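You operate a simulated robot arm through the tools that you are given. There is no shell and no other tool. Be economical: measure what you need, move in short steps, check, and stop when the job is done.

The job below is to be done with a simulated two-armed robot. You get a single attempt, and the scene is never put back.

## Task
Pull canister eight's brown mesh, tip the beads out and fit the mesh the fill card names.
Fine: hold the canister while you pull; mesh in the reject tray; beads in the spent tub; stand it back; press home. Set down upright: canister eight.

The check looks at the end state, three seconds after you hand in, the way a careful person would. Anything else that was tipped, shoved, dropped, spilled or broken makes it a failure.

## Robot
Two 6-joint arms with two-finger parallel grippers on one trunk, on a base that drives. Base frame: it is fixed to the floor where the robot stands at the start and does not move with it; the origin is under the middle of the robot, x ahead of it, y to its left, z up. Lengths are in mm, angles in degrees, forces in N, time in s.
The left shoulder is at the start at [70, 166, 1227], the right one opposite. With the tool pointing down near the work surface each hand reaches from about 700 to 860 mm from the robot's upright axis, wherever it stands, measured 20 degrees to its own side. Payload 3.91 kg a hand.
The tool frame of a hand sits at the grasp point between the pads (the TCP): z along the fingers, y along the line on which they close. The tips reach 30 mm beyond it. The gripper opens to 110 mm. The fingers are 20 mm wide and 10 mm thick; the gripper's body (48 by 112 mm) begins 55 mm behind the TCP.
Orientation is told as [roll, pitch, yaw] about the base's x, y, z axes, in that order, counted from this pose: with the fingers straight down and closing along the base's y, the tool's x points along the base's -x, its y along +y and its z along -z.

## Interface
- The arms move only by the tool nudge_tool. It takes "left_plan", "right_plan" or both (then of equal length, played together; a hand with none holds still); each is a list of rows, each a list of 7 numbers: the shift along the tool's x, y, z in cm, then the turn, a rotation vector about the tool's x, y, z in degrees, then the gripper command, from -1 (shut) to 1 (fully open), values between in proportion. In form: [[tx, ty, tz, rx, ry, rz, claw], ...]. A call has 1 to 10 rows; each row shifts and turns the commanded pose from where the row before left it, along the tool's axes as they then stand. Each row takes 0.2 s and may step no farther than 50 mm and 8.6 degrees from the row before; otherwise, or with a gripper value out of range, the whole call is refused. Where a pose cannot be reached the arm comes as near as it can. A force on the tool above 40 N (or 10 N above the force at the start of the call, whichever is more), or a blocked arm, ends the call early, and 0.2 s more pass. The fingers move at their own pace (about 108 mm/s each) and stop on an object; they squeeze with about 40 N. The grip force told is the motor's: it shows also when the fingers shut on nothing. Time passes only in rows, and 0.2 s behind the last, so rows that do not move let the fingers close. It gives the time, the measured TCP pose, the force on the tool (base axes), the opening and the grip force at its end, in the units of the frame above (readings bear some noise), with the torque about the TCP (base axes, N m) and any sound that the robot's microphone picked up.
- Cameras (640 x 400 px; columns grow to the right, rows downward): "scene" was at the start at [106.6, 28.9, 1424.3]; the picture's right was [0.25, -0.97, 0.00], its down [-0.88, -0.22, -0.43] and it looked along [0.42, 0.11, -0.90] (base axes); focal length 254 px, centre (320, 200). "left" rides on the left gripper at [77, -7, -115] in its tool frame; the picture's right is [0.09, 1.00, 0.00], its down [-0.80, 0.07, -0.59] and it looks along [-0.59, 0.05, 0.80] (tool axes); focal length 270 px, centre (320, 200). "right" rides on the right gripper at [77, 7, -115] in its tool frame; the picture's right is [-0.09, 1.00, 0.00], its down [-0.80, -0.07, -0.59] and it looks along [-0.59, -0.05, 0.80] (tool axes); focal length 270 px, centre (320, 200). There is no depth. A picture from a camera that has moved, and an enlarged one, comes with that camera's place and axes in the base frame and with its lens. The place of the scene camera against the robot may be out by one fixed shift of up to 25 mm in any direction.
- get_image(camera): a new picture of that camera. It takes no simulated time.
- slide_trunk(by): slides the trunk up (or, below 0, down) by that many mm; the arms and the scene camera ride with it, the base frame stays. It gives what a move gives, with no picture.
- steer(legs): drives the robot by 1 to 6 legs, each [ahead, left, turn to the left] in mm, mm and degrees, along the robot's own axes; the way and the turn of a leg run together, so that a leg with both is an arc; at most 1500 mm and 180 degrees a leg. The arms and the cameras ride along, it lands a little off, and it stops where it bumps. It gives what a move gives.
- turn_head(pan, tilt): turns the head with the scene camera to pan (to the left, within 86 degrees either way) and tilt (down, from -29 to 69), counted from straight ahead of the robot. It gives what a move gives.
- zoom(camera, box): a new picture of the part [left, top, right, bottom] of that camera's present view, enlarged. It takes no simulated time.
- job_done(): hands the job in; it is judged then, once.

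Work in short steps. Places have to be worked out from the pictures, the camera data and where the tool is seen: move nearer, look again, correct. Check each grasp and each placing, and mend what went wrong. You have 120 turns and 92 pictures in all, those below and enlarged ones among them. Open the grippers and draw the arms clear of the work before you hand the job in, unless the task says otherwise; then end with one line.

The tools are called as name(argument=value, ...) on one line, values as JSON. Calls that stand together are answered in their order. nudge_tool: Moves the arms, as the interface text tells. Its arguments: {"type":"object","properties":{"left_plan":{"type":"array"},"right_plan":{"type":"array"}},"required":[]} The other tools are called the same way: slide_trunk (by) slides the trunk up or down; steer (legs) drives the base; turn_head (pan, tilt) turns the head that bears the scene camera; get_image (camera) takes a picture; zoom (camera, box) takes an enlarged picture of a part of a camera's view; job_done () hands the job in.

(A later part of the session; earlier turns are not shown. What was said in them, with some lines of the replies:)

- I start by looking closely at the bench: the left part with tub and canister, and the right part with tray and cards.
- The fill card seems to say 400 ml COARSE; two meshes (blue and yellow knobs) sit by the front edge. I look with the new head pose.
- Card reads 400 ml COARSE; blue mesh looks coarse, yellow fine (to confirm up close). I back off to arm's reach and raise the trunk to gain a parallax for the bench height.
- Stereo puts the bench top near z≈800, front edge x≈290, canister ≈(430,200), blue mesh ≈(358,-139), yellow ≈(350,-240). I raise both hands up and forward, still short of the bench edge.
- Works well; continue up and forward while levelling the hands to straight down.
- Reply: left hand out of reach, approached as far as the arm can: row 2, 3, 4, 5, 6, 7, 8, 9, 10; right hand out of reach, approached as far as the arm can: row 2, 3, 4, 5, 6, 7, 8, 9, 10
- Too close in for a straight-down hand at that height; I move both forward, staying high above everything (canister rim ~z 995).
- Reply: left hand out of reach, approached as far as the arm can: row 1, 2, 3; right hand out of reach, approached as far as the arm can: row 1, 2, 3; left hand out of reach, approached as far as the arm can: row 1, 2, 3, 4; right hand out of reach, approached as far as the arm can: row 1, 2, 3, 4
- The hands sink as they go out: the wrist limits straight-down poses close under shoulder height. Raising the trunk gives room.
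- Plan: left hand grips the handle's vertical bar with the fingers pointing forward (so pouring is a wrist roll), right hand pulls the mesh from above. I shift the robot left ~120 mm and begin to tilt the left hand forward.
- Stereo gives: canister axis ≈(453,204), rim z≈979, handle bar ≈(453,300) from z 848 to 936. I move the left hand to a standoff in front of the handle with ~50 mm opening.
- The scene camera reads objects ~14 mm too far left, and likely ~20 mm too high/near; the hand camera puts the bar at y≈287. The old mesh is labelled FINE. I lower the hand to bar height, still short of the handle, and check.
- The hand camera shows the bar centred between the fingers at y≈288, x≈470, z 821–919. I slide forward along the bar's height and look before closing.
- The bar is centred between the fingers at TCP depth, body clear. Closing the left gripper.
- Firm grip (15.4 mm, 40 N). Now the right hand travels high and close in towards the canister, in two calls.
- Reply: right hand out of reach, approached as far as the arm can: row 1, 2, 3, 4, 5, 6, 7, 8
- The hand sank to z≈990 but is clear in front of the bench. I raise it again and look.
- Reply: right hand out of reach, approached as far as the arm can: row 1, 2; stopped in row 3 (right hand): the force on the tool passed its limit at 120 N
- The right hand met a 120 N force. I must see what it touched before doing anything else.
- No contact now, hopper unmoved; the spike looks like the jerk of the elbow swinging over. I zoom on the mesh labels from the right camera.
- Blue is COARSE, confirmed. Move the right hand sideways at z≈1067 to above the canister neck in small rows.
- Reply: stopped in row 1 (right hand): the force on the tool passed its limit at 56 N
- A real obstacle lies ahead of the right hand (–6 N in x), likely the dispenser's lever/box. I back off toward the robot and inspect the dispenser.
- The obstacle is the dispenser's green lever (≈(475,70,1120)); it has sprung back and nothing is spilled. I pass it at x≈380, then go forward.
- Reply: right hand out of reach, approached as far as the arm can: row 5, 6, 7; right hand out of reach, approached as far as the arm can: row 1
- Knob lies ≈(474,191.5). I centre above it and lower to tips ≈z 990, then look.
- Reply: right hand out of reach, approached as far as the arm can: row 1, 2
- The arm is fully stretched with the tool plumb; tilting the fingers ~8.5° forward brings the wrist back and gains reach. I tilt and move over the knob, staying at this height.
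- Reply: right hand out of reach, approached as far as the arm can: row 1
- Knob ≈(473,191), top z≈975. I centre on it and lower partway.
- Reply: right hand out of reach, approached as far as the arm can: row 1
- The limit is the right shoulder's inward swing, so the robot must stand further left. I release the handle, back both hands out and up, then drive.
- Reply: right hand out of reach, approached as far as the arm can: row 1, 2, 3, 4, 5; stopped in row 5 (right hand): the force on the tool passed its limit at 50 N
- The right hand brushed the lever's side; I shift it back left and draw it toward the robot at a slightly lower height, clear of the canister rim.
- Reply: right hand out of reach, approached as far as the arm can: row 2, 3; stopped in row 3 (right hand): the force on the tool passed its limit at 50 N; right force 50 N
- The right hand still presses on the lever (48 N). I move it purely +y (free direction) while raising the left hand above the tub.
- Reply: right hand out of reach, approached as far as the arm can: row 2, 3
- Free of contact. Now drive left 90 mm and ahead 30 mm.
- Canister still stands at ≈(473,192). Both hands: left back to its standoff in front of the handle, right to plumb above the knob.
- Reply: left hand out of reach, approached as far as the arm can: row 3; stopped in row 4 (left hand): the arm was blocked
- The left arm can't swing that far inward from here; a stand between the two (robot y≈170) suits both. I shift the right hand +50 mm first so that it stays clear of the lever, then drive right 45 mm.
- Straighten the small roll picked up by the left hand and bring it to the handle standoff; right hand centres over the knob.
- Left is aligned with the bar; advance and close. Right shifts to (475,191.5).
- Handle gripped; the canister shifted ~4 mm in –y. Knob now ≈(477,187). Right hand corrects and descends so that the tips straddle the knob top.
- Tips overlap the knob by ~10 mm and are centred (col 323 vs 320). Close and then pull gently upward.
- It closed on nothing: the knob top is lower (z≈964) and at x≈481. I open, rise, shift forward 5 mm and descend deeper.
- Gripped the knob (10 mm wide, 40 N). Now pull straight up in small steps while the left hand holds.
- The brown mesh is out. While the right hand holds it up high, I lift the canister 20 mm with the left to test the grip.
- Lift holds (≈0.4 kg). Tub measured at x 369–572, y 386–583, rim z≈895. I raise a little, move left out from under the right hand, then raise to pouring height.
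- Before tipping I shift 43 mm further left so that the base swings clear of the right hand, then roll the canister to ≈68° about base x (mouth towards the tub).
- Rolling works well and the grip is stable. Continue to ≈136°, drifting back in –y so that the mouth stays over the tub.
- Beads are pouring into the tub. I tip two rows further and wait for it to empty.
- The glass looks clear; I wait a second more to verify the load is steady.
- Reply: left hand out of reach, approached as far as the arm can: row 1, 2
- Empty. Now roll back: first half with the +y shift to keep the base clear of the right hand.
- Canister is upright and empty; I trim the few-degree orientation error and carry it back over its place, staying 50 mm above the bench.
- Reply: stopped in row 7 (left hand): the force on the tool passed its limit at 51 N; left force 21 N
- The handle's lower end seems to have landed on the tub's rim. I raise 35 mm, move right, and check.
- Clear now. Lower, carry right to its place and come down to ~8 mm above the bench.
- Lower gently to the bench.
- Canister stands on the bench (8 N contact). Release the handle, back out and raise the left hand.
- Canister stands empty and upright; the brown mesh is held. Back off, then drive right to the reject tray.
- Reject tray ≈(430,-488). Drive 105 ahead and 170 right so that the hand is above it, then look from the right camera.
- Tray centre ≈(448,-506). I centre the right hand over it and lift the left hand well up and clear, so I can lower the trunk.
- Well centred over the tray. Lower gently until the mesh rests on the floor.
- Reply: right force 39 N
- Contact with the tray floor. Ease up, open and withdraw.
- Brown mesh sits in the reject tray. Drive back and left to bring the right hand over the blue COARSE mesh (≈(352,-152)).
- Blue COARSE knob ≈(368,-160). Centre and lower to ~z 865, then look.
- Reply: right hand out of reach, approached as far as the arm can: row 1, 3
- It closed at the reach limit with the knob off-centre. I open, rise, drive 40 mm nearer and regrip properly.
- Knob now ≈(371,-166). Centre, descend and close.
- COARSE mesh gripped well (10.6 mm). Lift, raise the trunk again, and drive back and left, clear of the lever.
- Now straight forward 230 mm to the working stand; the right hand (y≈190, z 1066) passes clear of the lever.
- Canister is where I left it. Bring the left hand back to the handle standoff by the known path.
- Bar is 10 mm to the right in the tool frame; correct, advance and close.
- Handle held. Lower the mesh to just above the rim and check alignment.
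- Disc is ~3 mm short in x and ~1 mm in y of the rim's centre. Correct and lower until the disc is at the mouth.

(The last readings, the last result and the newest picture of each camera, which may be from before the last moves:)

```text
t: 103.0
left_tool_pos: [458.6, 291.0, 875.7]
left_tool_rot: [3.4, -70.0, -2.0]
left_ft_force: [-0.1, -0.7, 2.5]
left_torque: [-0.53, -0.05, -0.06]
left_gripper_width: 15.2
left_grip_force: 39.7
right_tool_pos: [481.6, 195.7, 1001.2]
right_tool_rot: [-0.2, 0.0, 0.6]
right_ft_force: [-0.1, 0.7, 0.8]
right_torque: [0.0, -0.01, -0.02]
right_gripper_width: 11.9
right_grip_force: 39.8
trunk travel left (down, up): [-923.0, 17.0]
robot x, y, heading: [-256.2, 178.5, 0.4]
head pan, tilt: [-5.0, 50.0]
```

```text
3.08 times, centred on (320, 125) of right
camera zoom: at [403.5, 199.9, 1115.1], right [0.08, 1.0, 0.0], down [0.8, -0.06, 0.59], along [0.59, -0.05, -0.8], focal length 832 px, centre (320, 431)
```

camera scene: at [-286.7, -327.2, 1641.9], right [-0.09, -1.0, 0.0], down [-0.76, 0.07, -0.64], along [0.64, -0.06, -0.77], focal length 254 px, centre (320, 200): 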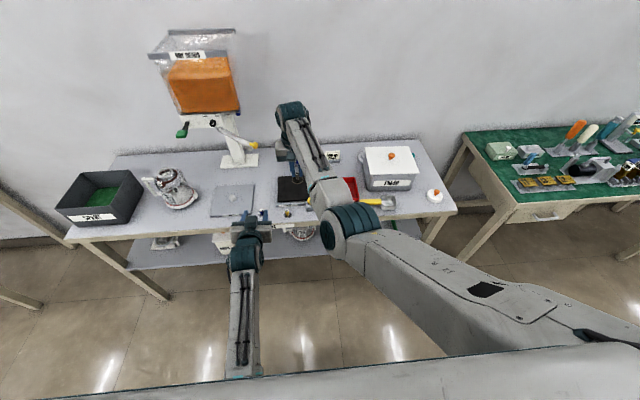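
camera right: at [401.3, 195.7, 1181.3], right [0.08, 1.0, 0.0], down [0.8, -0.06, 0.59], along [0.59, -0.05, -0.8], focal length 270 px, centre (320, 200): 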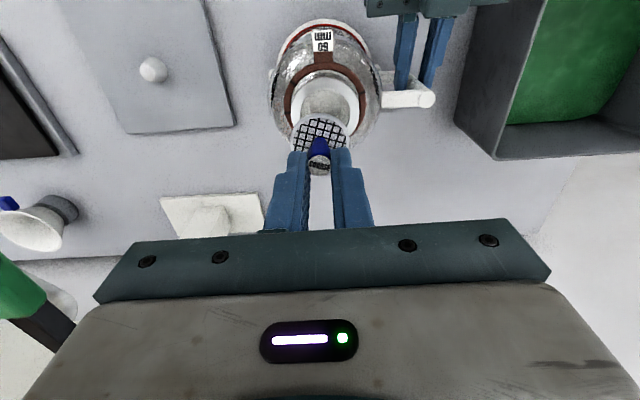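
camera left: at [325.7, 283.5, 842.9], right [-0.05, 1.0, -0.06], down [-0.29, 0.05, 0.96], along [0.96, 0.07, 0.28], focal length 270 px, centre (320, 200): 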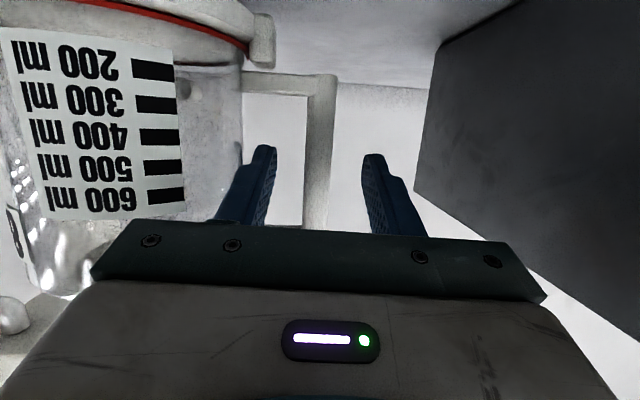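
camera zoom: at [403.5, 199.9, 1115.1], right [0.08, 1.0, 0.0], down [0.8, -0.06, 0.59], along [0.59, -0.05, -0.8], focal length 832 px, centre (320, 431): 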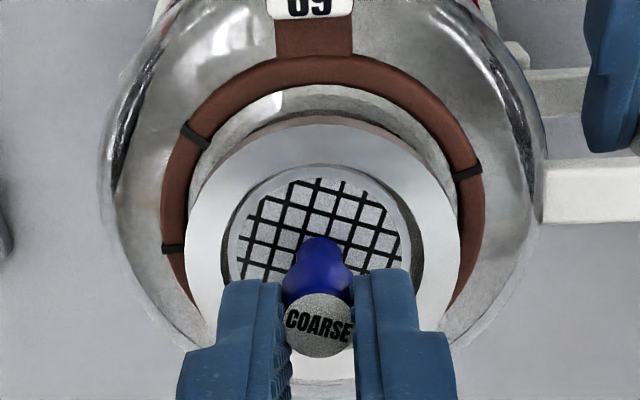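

Bore visible now: disc needs ≈+3 mm x and ≈+0.8 mm y. Correct, lower a little, and check.

nudge_tool(right_plan=[[-0.3, 0.08, 0, 0, 0, 0, -1], [0, 0, 0.4, 0, 0, 0, -1], [0, 0, 0.4, 0, 0, 0, -1], [0, 0, 0, 0, 0, 0, -1]])

zoom(camera="right", box=[240, 60, 400, 190])

```text
t: 104.0
left_tool_pos: [459.4, 291.9, 875.5]
left_tool_rot: [3.3, -69.9, -2.0]
left_ft_force: [0.1, -0.9, 3.2]
left_torque: [-0.56, -0.03, 0.0]
left_gripper_width: 15.3
left_grip_force: 40.3
right_tool_pos: [484.0, 196.1, 992.9]
right_tool_rot: [-0.2, 0.0, 0.7]
right_ft_force: [-0.4, 0.2, -0.1]
right_torque: [0.02, -0.03, -0.03]
right_gripper_width: 12.1
right_grip_force: 39.9
trunk travel left (down, up): [-923.0, 17.0]
robot x, y, heading: [-263.0, 175.6, 0.5]
head pan, tilt: [-5.0, 50.0]
```

```text
3.08 times, centred on (320, 125) of right
camera zoom: at [407.1, 200.9, 1107.0], right [0.08, 1.0, 0.0], down [0.8, -0.06, 0.59], along [0.59, -0.05, -0.8], focal length 832 px, centre (320, 431)
```

zoom: 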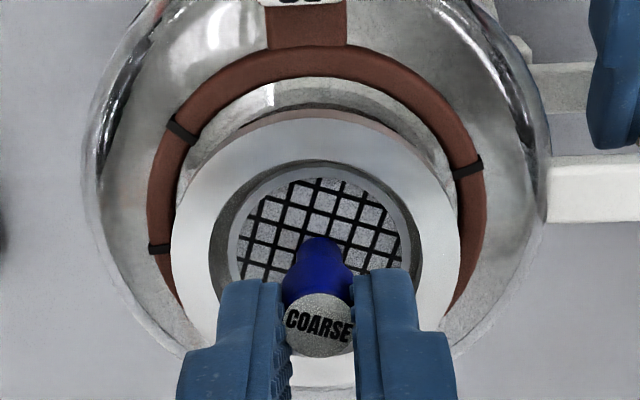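

Nearly centred. Small trim (–0.5 mm y, +1 mm x) and descend towards the seat at z≈982.

nudge_tool(right_plan=[[-0.1, -0.06, 0, 0, 0, 0, -1], [0, 0, 0.3, 0, 0, 0, -1], [0, 0, 0.3, 0, 0, 0, -1], [0, 0, 0.3, 0, 0, 0, -1], [0, 0, 0, 0, 0, 0, -1]])

```text
t: 105.2
left_tool_pos: [458.9, 290.8, 876.7]
left_tool_rot: [3.4, -69.9, -2.0]
left_ft_force: [-0.5, 0.3, 2.8]
left_torque: [-0.55, -0.04, 0.01]
left_gripper_width: 15.0
left_grip_force: 40.0
right_tool_pos: [485.9, 193.9, 986.1]
right_tool_rot: [-0.1, 0.0, 0.8]
right_ft_force: [0.2, 0.7, 1.0]
right_torque: [0.04, 0.01, -0.01]
right_gripper_width: 12.1
right_grip_force: 40.0
trunk travel left (down, up): [-923.0, 17.0]
robot x, y, heading: [-256.1, 175.3, 0.2]
head pan, tilt: [-5.0, 50.0]
```

No contact yet; continue down in 2–3 mm steps.

nudge_tool(right_plan=[[0, 0, 0.2, 0, 0, 0, -1], [0, 0, 0.2, 0, 0, 0, -1], [0, 0, 0.2, 0, 0, 0, -1], [0, 0, 0, 0, 0, 0, -1]])

zoom(camera="right", box=[240, 60, 400, 190])

```text
t: 106.2
left_tool_pos: [455.8, 289.6, 877.0]
left_tool_rot: [3.6, -70.0, -2.3]
left_ft_force: [4.0, -1.1, -12.9]
left_torque: [-0.33, 0.48, 0.08]
left_gripper_width: 15.3
left_grip_force: 40.0
right_tool_pos: [484.8, 194.0, 983.8]
right_tool_rot: [-0.2, -0.4, 0.7]
right_ft_force: [-7.6, -5.4, 37.5]
right_torque: [-0.17, 0.59, 0.14]
right_gripper_width: 12.0
right_grip_force: 39.8
trunk travel left (down, up): [-923.0, 17.0]
robot x, y, heading: [-257.5, 173.1, 0.4]
head pan, tilt: [-5.0, 50.0]
```

```text
3.08 times, centred on (320, 125) of right
camera zoom: at [406.3, 198.9, 1098.1], right [0.08, 1.0, 0.0], down [0.8, -0.06, 0.6], along [0.6, -0.05, -0.8], focal length 832 px, centre (320, 431)
```

zoom: 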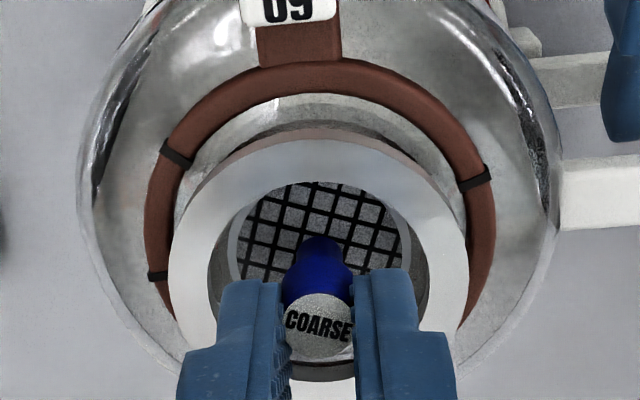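

Contact at z≈984 with 37 N and some side load. I relieve sideways (–x, –y slightly), then press again.

nudge_tool(right_plan=[[0.15, -0.06, -0.1, 0, 0, 0, -1], [0, 0, 0.15, 0, 0, 0, -1], [0, 0, 0.1, 0, 0, 0, -1], [0, 0, 0, 0, 0, 0, -1]])

```text
t: 107.2
left_tool_pos: [456.5, 290.0, 876.6]
left_tool_rot: [3.4, -70.1, -2.2]
left_ft_force: [-0.1, -3.4, -15.9]
left_torque: [-0.2, 0.11, -0.16]
left_gripper_width: 15.1
left_grip_force: 39.7
right_tool_pos: [484.5, 192.9, 983.9]
right_tool_rot: [-0.2, -0.6, 0.8]
right_ft_force: [1.1, -3.9, 42.0]
right_torque: [-0.09, 0.09, 0.04]
right_gripper_width: 11.9
right_grip_force: 40.1
trunk travel left (down, up): [-923.0, 17.0]
robot x, y, heading: [-256.2, 172.1, 0.2]
head pan, tilt: [-5.0, 50.0]
```

Load is now even and centred (42 N). Ease off, release, and rise to inspect the seating.

nudge_tool(right_plan=[[0, 0, -0.1, 0, 0, 0, -1], [0, 0, 0, 0, 0, 0, -0.4], [0, 0, 0, 0, 0, 0, -0.4], [0, 0, -1.5, 0, 0, 0, -0.4], [0, 0, -1.5, 0, 0, 0, -0.4]])

zoom(camera="right", box=[240, 60, 400, 190])

```text
t: 108.4
left_tool_pos: [462.6, 285.9, 882.1]
left_tool_rot: [1.9, -70.8, -0.9]
left_ft_force: [0.1, 0.7, -1.5]
left_torque: [0.15, 0.03, -0.05]
left_gripper_width: 15.2
left_grip_force: 40.0
right_tool_pos: [481.3, 200.2, 999.3]
right_tool_rot: [0.4, 0.4, 1.0]
right_ft_force: [-0.1, -1.3, -0.8]
right_torque: [-0.03, -0.02, 0.01]
right_gripper_width: 33.3
right_grip_force: 0.5
trunk travel left (down, up): [-923.0, 17.0]
robot x, y, heading: [-259.6, 174.5, 0.4]
head pan, tilt: [-5.0, 50.0]
stopped in row 5 (left hand): the force on the tool passed its limit at 44 N (the readings are from after the stop); the commanded pose is now the measured one
```

```text
3.08 times, centred on (320, 125) of right
camera zoom: at [404.0, 203.9, 1112.4], right [0.07, 1.0, 0.0], down [0.81, -0.06, 0.59], along [0.59, -0.04, -0.81], focal length 832 px, centre (320, 431)
```

zoom: 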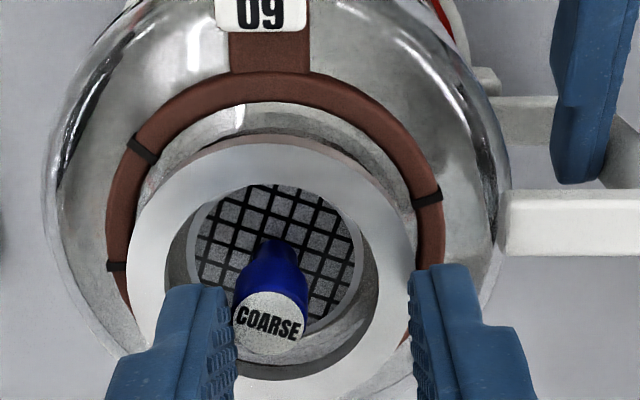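

The opened fingers had caught in the bore and dragged the canister up ~6 mm; they're free now and the mesh is in. Raise the right hand, and lower the canister back down gently.

nudge_tool(left_plan=[[0, 0, 0, 0, 0, 0, -1], [0, 0, 0, 0, 0, 0, -1], [0.19, 0, 0.07, 0, 0, 0, -1], [0.19, 0, 0.07, 0, 0, 0, -1], [0.1, 0, 0.04, 0, 0, 0, -1], [0, 0, 0, 0, 0, 0, -1]], right_plan=[[0, -0.5, -1.5, 0, 0, 0, -0.4], [0, -0.5, -1.5, 0, 0, 0, -1], [0, 0, 0, 0, 0, 0, -1], [0, 0, 0, 0, 0, 0, -1], [0, 0, 0, 0, 0, 0, -1], [0, 0, 0, 0, 0, 0, -1]])

```text
t: 109.8
left_tool_pos: [464.4, 286.4, 877.3]
left_tool_rot: [1.7, -70.7, -0.8]
left_ft_force: [-0.6, 0.6, -2.8]
left_torque: [0.25, -0.02, -0.01]
left_gripper_width: 15.2
left_grip_force: 39.9
right_tool_pos: [481.0, 187.8, 1025.4]
right_tool_rot: [0.4, 0.5, 1.0]
right_ft_force: [-0.2, 0.5, 0.5]
right_torque: [0.0, -0.02, 0.03]
right_gripper_width: 0.0
right_grip_force: 37.3
trunk travel left (down, up): [-923.0, 17.0]
robot x, y, heading: [-255.4, 172.6, 0.3]
head pan, tilt: [-5.0, 50.0]
```

nudge_tool(left_plan=[[0.1, 0, 0.04, 0, 0.7, 0.5, -1], [0.1, 0, 0.04, 0, 0, 0, -1], [0.1, 0, 0.04, 0, 0, 0, -1], [0, 0, 0, 0, 0, 0, -1]])

zoom(camera="right", box=[220, 20, 420, 170])

```text
t: 110.8
left_tool_pos: [464.5, 285.7, 875.2]
left_tool_rot: [3.0, -70.2, -2.1]
left_ft_force: [1.0, 2.4, 4.7]
left_torque: [-0.38, -0.09, 0.07]
left_gripper_width: 15.4
left_grip_force: 39.7
right_tool_pos: [480.7, 189.2, 1026.3]
right_tool_rot: [0.3, 0.4, 1.0]
right_ft_force: [0.1, 0.3, 0.0]
right_torque: [-0.01, 0.0, 0.01]
right_gripper_width: 0.0
right_grip_force: 37.8
trunk travel left (down, up): [-923.0, 17.0]
robot x, y, heading: [-260.3, 173.4, 0.7]
head pan, tilt: [-5.0, 50.0]
```

```text
2.67 times, centred on (320, 95) of right
camera zoom: at [404.5, 192.6, 1142.2], right [0.07, 1.0, 0.0], down [0.81, -0.06, 0.59], along [0.59, -0.04, -0.81], focal length 721 px, centre (320, 480)
```

zoom: 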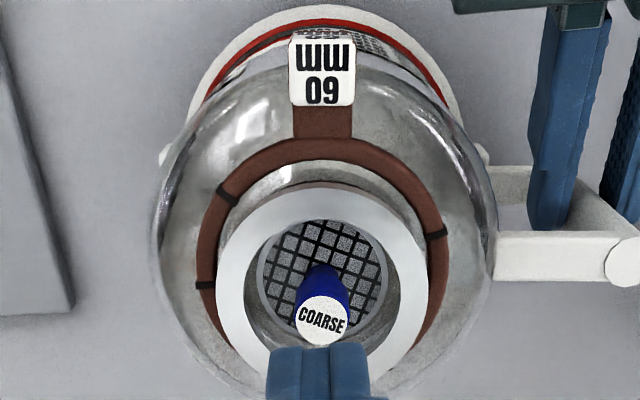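

Canister stands again; COARSE mesh sits concentric in the neck. I press its knob home with closed fingertips from above.

nudge_tool(right_plan=[[-0.2, -0.1, 0.8, 0, 0, 0, -1], [0, 0, 0.8, 0, 0, 0, -1], [0, 0, 0.6, 0, 0, 0, -1], [0, 0, 0.3, 0, 0, 0, -1], [0, 0, 0.3, 0, 0, 0, -1], [0, 0, 0.2, 0, 0, 0, -1], [0, 0, 0.2, 0, 0, 0, -1], [0, 0, 0.2, 0, 0, 0, -1]])

```text
t: 112.6
left_tool_pos: [463.0, 284.7, 874.9]
left_tool_rot: [3.0, -70.1, -2.3]
left_ft_force: [1.5, 2.8, 2.6]
left_torque: [-0.3, -0.01, 0.12]
left_gripper_width: 15.1
left_grip_force: 39.8
right_tool_pos: [482.8, 190.0, 994.8]
right_tool_rot: [0.2, 0.4, 1.1]
right_ft_force: [-1.4, -0.7, 2.6]
right_torque: [0.03, 0.0, 0.03]
right_gripper_width: 0.1
right_grip_force: 37.6
trunk travel left (down, up): [-923.0, 17.0]
robot x, y, heading: [-258.8, 176.1, 0.2]
head pan, tilt: [-5.0, 50.0]
```

Fingertips touch the knob at the same height as the old seated mesh's knob (z≈965). Push firmly.

nudge_tool(right_plan=[[0, 0, 0.15, 0, 0, 0, -1], [0, 0, 0.15, 0, 0, 0, -1], [0, 0, 0.1, 0, 0, 0, -1], [0, 0, 0.1, 0, 0, 0, -1], [0, 0, 0, 0, 0, 0, -1]])

```text
t: 113.9
left_tool_pos: [461.3, 285.8, 875.5]
left_tool_rot: [3.0, -70.2, -2.2]
left_ft_force: [1.5, -0.2, 0.7]
left_torque: [-0.66, 0.66, 0.01]
left_gripper_width: 15.5
left_grip_force: 40.1
right_tool_pos: [483.8, 188.6, 993.3]
right_tool_rot: [0.3, 0.1, 0.9]
right_ft_force: [-6.1, 0.1, 13.5]
right_torque: [0.01, 0.26, -0.02]
right_gripper_width: 0.2
right_grip_force: 38.3
trunk travel left (down, up): [-923.0, 17.0]
robot x, y, heading: [-259.5, 175.1, 0.4]
head pan, tilt: [-5.0, 50.0]
stopped in row 5 (right hand): the force on the tool passed its limit at 40 N (the readings are from after the stop); the commanded pose is now the measured one
```

Pressed to 40 N with no more travel: home. Raise the right hand, open the left, back it out.

nudge_tool(right_plan=[[0, 0, -1.5, 0, 0, 0, -1], [0, 0, -2, 0, 0, 0, -1], [0, 0, -2, 0, 0, 0, -1], [0, 0, -2, 0, 0, 0, -1]])

nudge_tool(left_plan=[[0, 0, 0, 0, 0, 0, -0.09], [0, 0, 0, 0, 0, 0, -0.09], [0.62, 0, -3.3, 0, 0, 0, -0.09], [0.62, 0, -3.3, 0, 0, 0, -0.09], [0.62, 0, -3.3, 0, 0, 0, -0.09], [-3.4, 0.5, -1.33, 0, 0, 0, -0.09], [-3.4, 0.5, -1.33, 0, 0, 0, -0.09], [-3.4, 0.5, -1.33, 0, 0, 0, -0.09]])

steer(legs=[[-200, 0, 0]])

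turn_head(pan=5, tilt=45)

get_image(camera="scene")

```text
t: 114.9
left_tool_pos: [462.2, 284.5, 874.0]
left_tool_rot: [3.1, -70.0, -2.3]
left_ft_force: [0.4, 2.2, 6.5]
left_torque: [-0.61, -0.52, 0.17]
left_gripper_width: 15.4
left_grip_force: 40.6
right_tool_pos: [482.8, 189.0, 1068.8]
right_tool_rot: [0.3, 0.0, 0.9]
right_ft_force: [-0.3, 0.9, 0.5]
right_torque: [0.01, -0.01, -0.03]
right_gripper_width: 0.0
right_grip_force: 37.8
trunk travel left (down, up): [-923.0, 17.0]
robot x, y, heading: [-258.6, 174.5, 0.4]
head pan, tilt: [-5.0, 50.0]
```

```text
t: 116.9
left_tool_pos: [366.0, 331.7, 996.1]
left_tool_rot: [17.0, -69.8, -15.4]
left_ft_force: [-1.3, 1.0, 0.6]
left_torque: [0.0, -0.02, -0.01]
left_gripper_width: 50.1
left_grip_force: 0.1
right_tool_pos: [484.9, 188.9, 1065.5]
right_tool_rot: [0.2, 0.2, 0.9]
right_ft_force: [0.9, -0.6, -1.1]
right_torque: [-0.02, -0.01, -0.03]
right_gripper_width: 0.2
right_grip_force: 37.6
trunk travel left (down, up): [-923.0, 17.0]
robot x, y, heading: [-255.0, 172.8, 0.3]
head pan, tilt: [-5.0, 50.0]
stopped in row 8 (left hand): the arm was blocked; the commanded pose is now the measured one
```

```text
t: 118.5
left_tool_pos: [167.8, 330.9, 994.9]
left_tool_rot: [16.6, -69.6, -14.9]
left_ft_force: [0.9, 0.1, -0.7]
left_torque: [0.01, -0.01, -0.01]
left_gripper_width: 50.0
left_grip_force: 0.1
right_tool_pos: [287.8, 187.8, 1064.1]
right_tool_rot: [0.4, 0.2, 1.1]
right_ft_force: [0.1, 0.1, -0.5]
right_torque: [0.0, 0.01, 0.01]
right_gripper_width: 0.0
right_grip_force: 38.1
trunk travel left (down, up): [-923.0, 17.0]
robot x, y, heading: [-458.8, 173.4, 0.2]
head pan, tilt: [-5.0, 50.0]
```

```text
t: 119.2
left_tool_pos: [164.4, 331.7, 997.5]
left_tool_rot: [16.9, -69.8, -15.4]
left_ft_force: [1.0, 0.6, -0.3]
left_torque: [0.01, 0.01, 0.01]
left_gripper_width: 50.2
left_grip_force: 0.0
right_tool_pos: [283.8, 187.5, 1065.2]
right_tool_rot: [0.2, 0.0, 1.1]
right_ft_force: [0.2, 0.6, -0.2]
right_torque: [0.02, 0.0, -0.03]
right_gripper_width: 0.0
right_grip_force: 38.5
trunk travel left (down, up): [-923.0, 17.0]
robot x, y, heading: [-457.8, 171.8, 0.6]
head pan, tilt: [5.0, 45.0]
```

```text
3 pictures are left
camera scene: at [-330.4, 194.7, 1648.8], right [0.09, -1.0, 0.0], down [-0.7, -0.07, -0.71], along [0.7, 0.07, -0.71], focal length 254 px, centre (320, 200)
```

scene: 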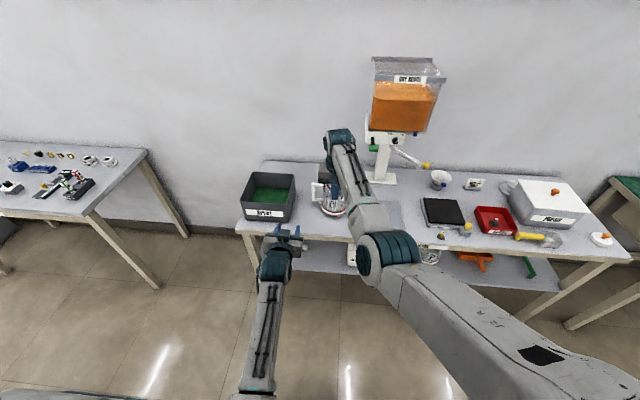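

Both hands are clear. Open the right gripper and shift the robot right for an unobstructed final look at the canister.

nudge_tool(left_plan=[[0, 0, 0, 0, 0, 0, 0.5], [0, 0, 0, 0, 0, 0, 0.5]], right_plan=[[0, 0, 0, 0, 0, 0, 0.5], [0, 0, 0, 0, 0, 0, 0.5]])

steer(legs=[[-100, 0, 0], [0, -180, 0]])

zoom(camera="scene", box=[180, 130, 340, 240])

```text
t: 119.8
left_tool_pos: [165.1, 331.4, 997.8]
left_tool_rot: [16.9, -69.8, -15.4]
left_ft_force: [0.5, 0.3, 0.8]
left_torque: [0.02, 0.0, 0.01]
left_gripper_width: 82.5
left_grip_force: 0.1
right_tool_pos: [284.3, 188.1, 1066.4]
right_tool_rot: [0.3, 0.2, 1.1]
right_ft_force: [-0.5, -0.5, -1.3]
right_torque: [0.01, 0.01, 0.01]
right_gripper_width: 82.7
right_grip_force: 0.0
trunk travel left (down, up): [-923.0, 17.0]
robot x, y, heading: [-460.9, 170.8, 0.2]
head pan, tilt: [5.0, 45.0]
```

```text
t: 122.1
left_tool_pos: [66.8, 155.2, 996.2]
left_tool_rot: [16.4, -69.8, -14.7]
left_ft_force: [0.3, -0.3, -0.2]
left_torque: [-0.03, 0.02, 0.02]
left_gripper_width: 82.5
left_grip_force: 0.0
right_tool_pos: [186.9, 11.6, 1064.7]
right_tool_rot: [0.2, 0.1, 1.2]
right_ft_force: [0.2, 0.3, 0.0]
right_torque: [-0.03, 0.03, 0.0]
right_gripper_width: 82.4
right_grip_force: 0.1
trunk travel left (down, up): [-923.0, 17.0]
robot x, y, heading: [-562.2, -5.0, 0.8]
head pan, tilt: [5.0, 45.0]
```

```text
3.64 times, centred on (260, 185) of scene
camera zoom: at [-427.8, 19.7, 1648.7], right [0.1, -1.0, 0.0], down [-0.7, -0.07, -0.71], along [0.7, 0.07, -0.71], focal length 924 px, centre (538, 254)
```

zoom: 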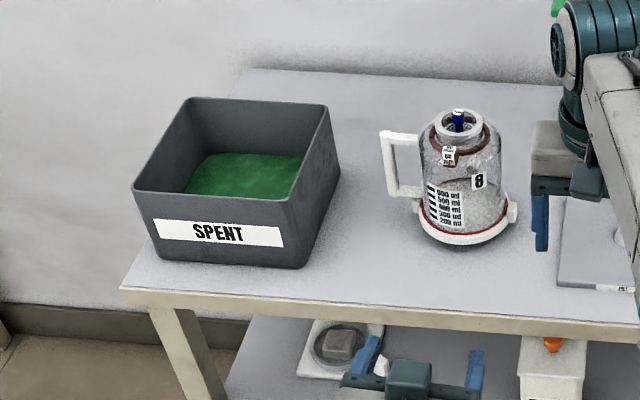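

The canister stands upright and empty with the blue mesh fitted. One last close look at the neck.

zoom(camera="scene", box=[270, 150, 320, 200])

```text
8.00 times, centred on (295, 175) of scene
camera zoom: at [-427.8, 19.7, 1648.7], right [0.1, -1.0, 0.0], down [-0.7, -0.07, -0.71], along [0.7, 0.07, -0.71], focal length 2032 px, centre (520, 400)
```

zoom: 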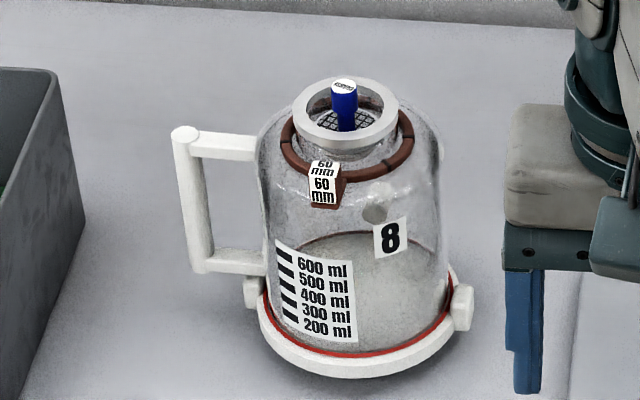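

The mesh is level and seated, the canister upright and empty, and both hands are open and clear; I hand in.

job_done()

```text
The job is handed in.
```

Canister eight is emptied into the spent tub and stood back upright, its brown mesh is in the reject tray, and the COARSE (blue) mesh named on the fill card is pressed home. Along the way the right hand bumped the bead dispenser's lever a few times (up to about 120 N), and the canister's handle caught the rim of the spent tub once; in the pictures neither had moved and nothing was spilled.
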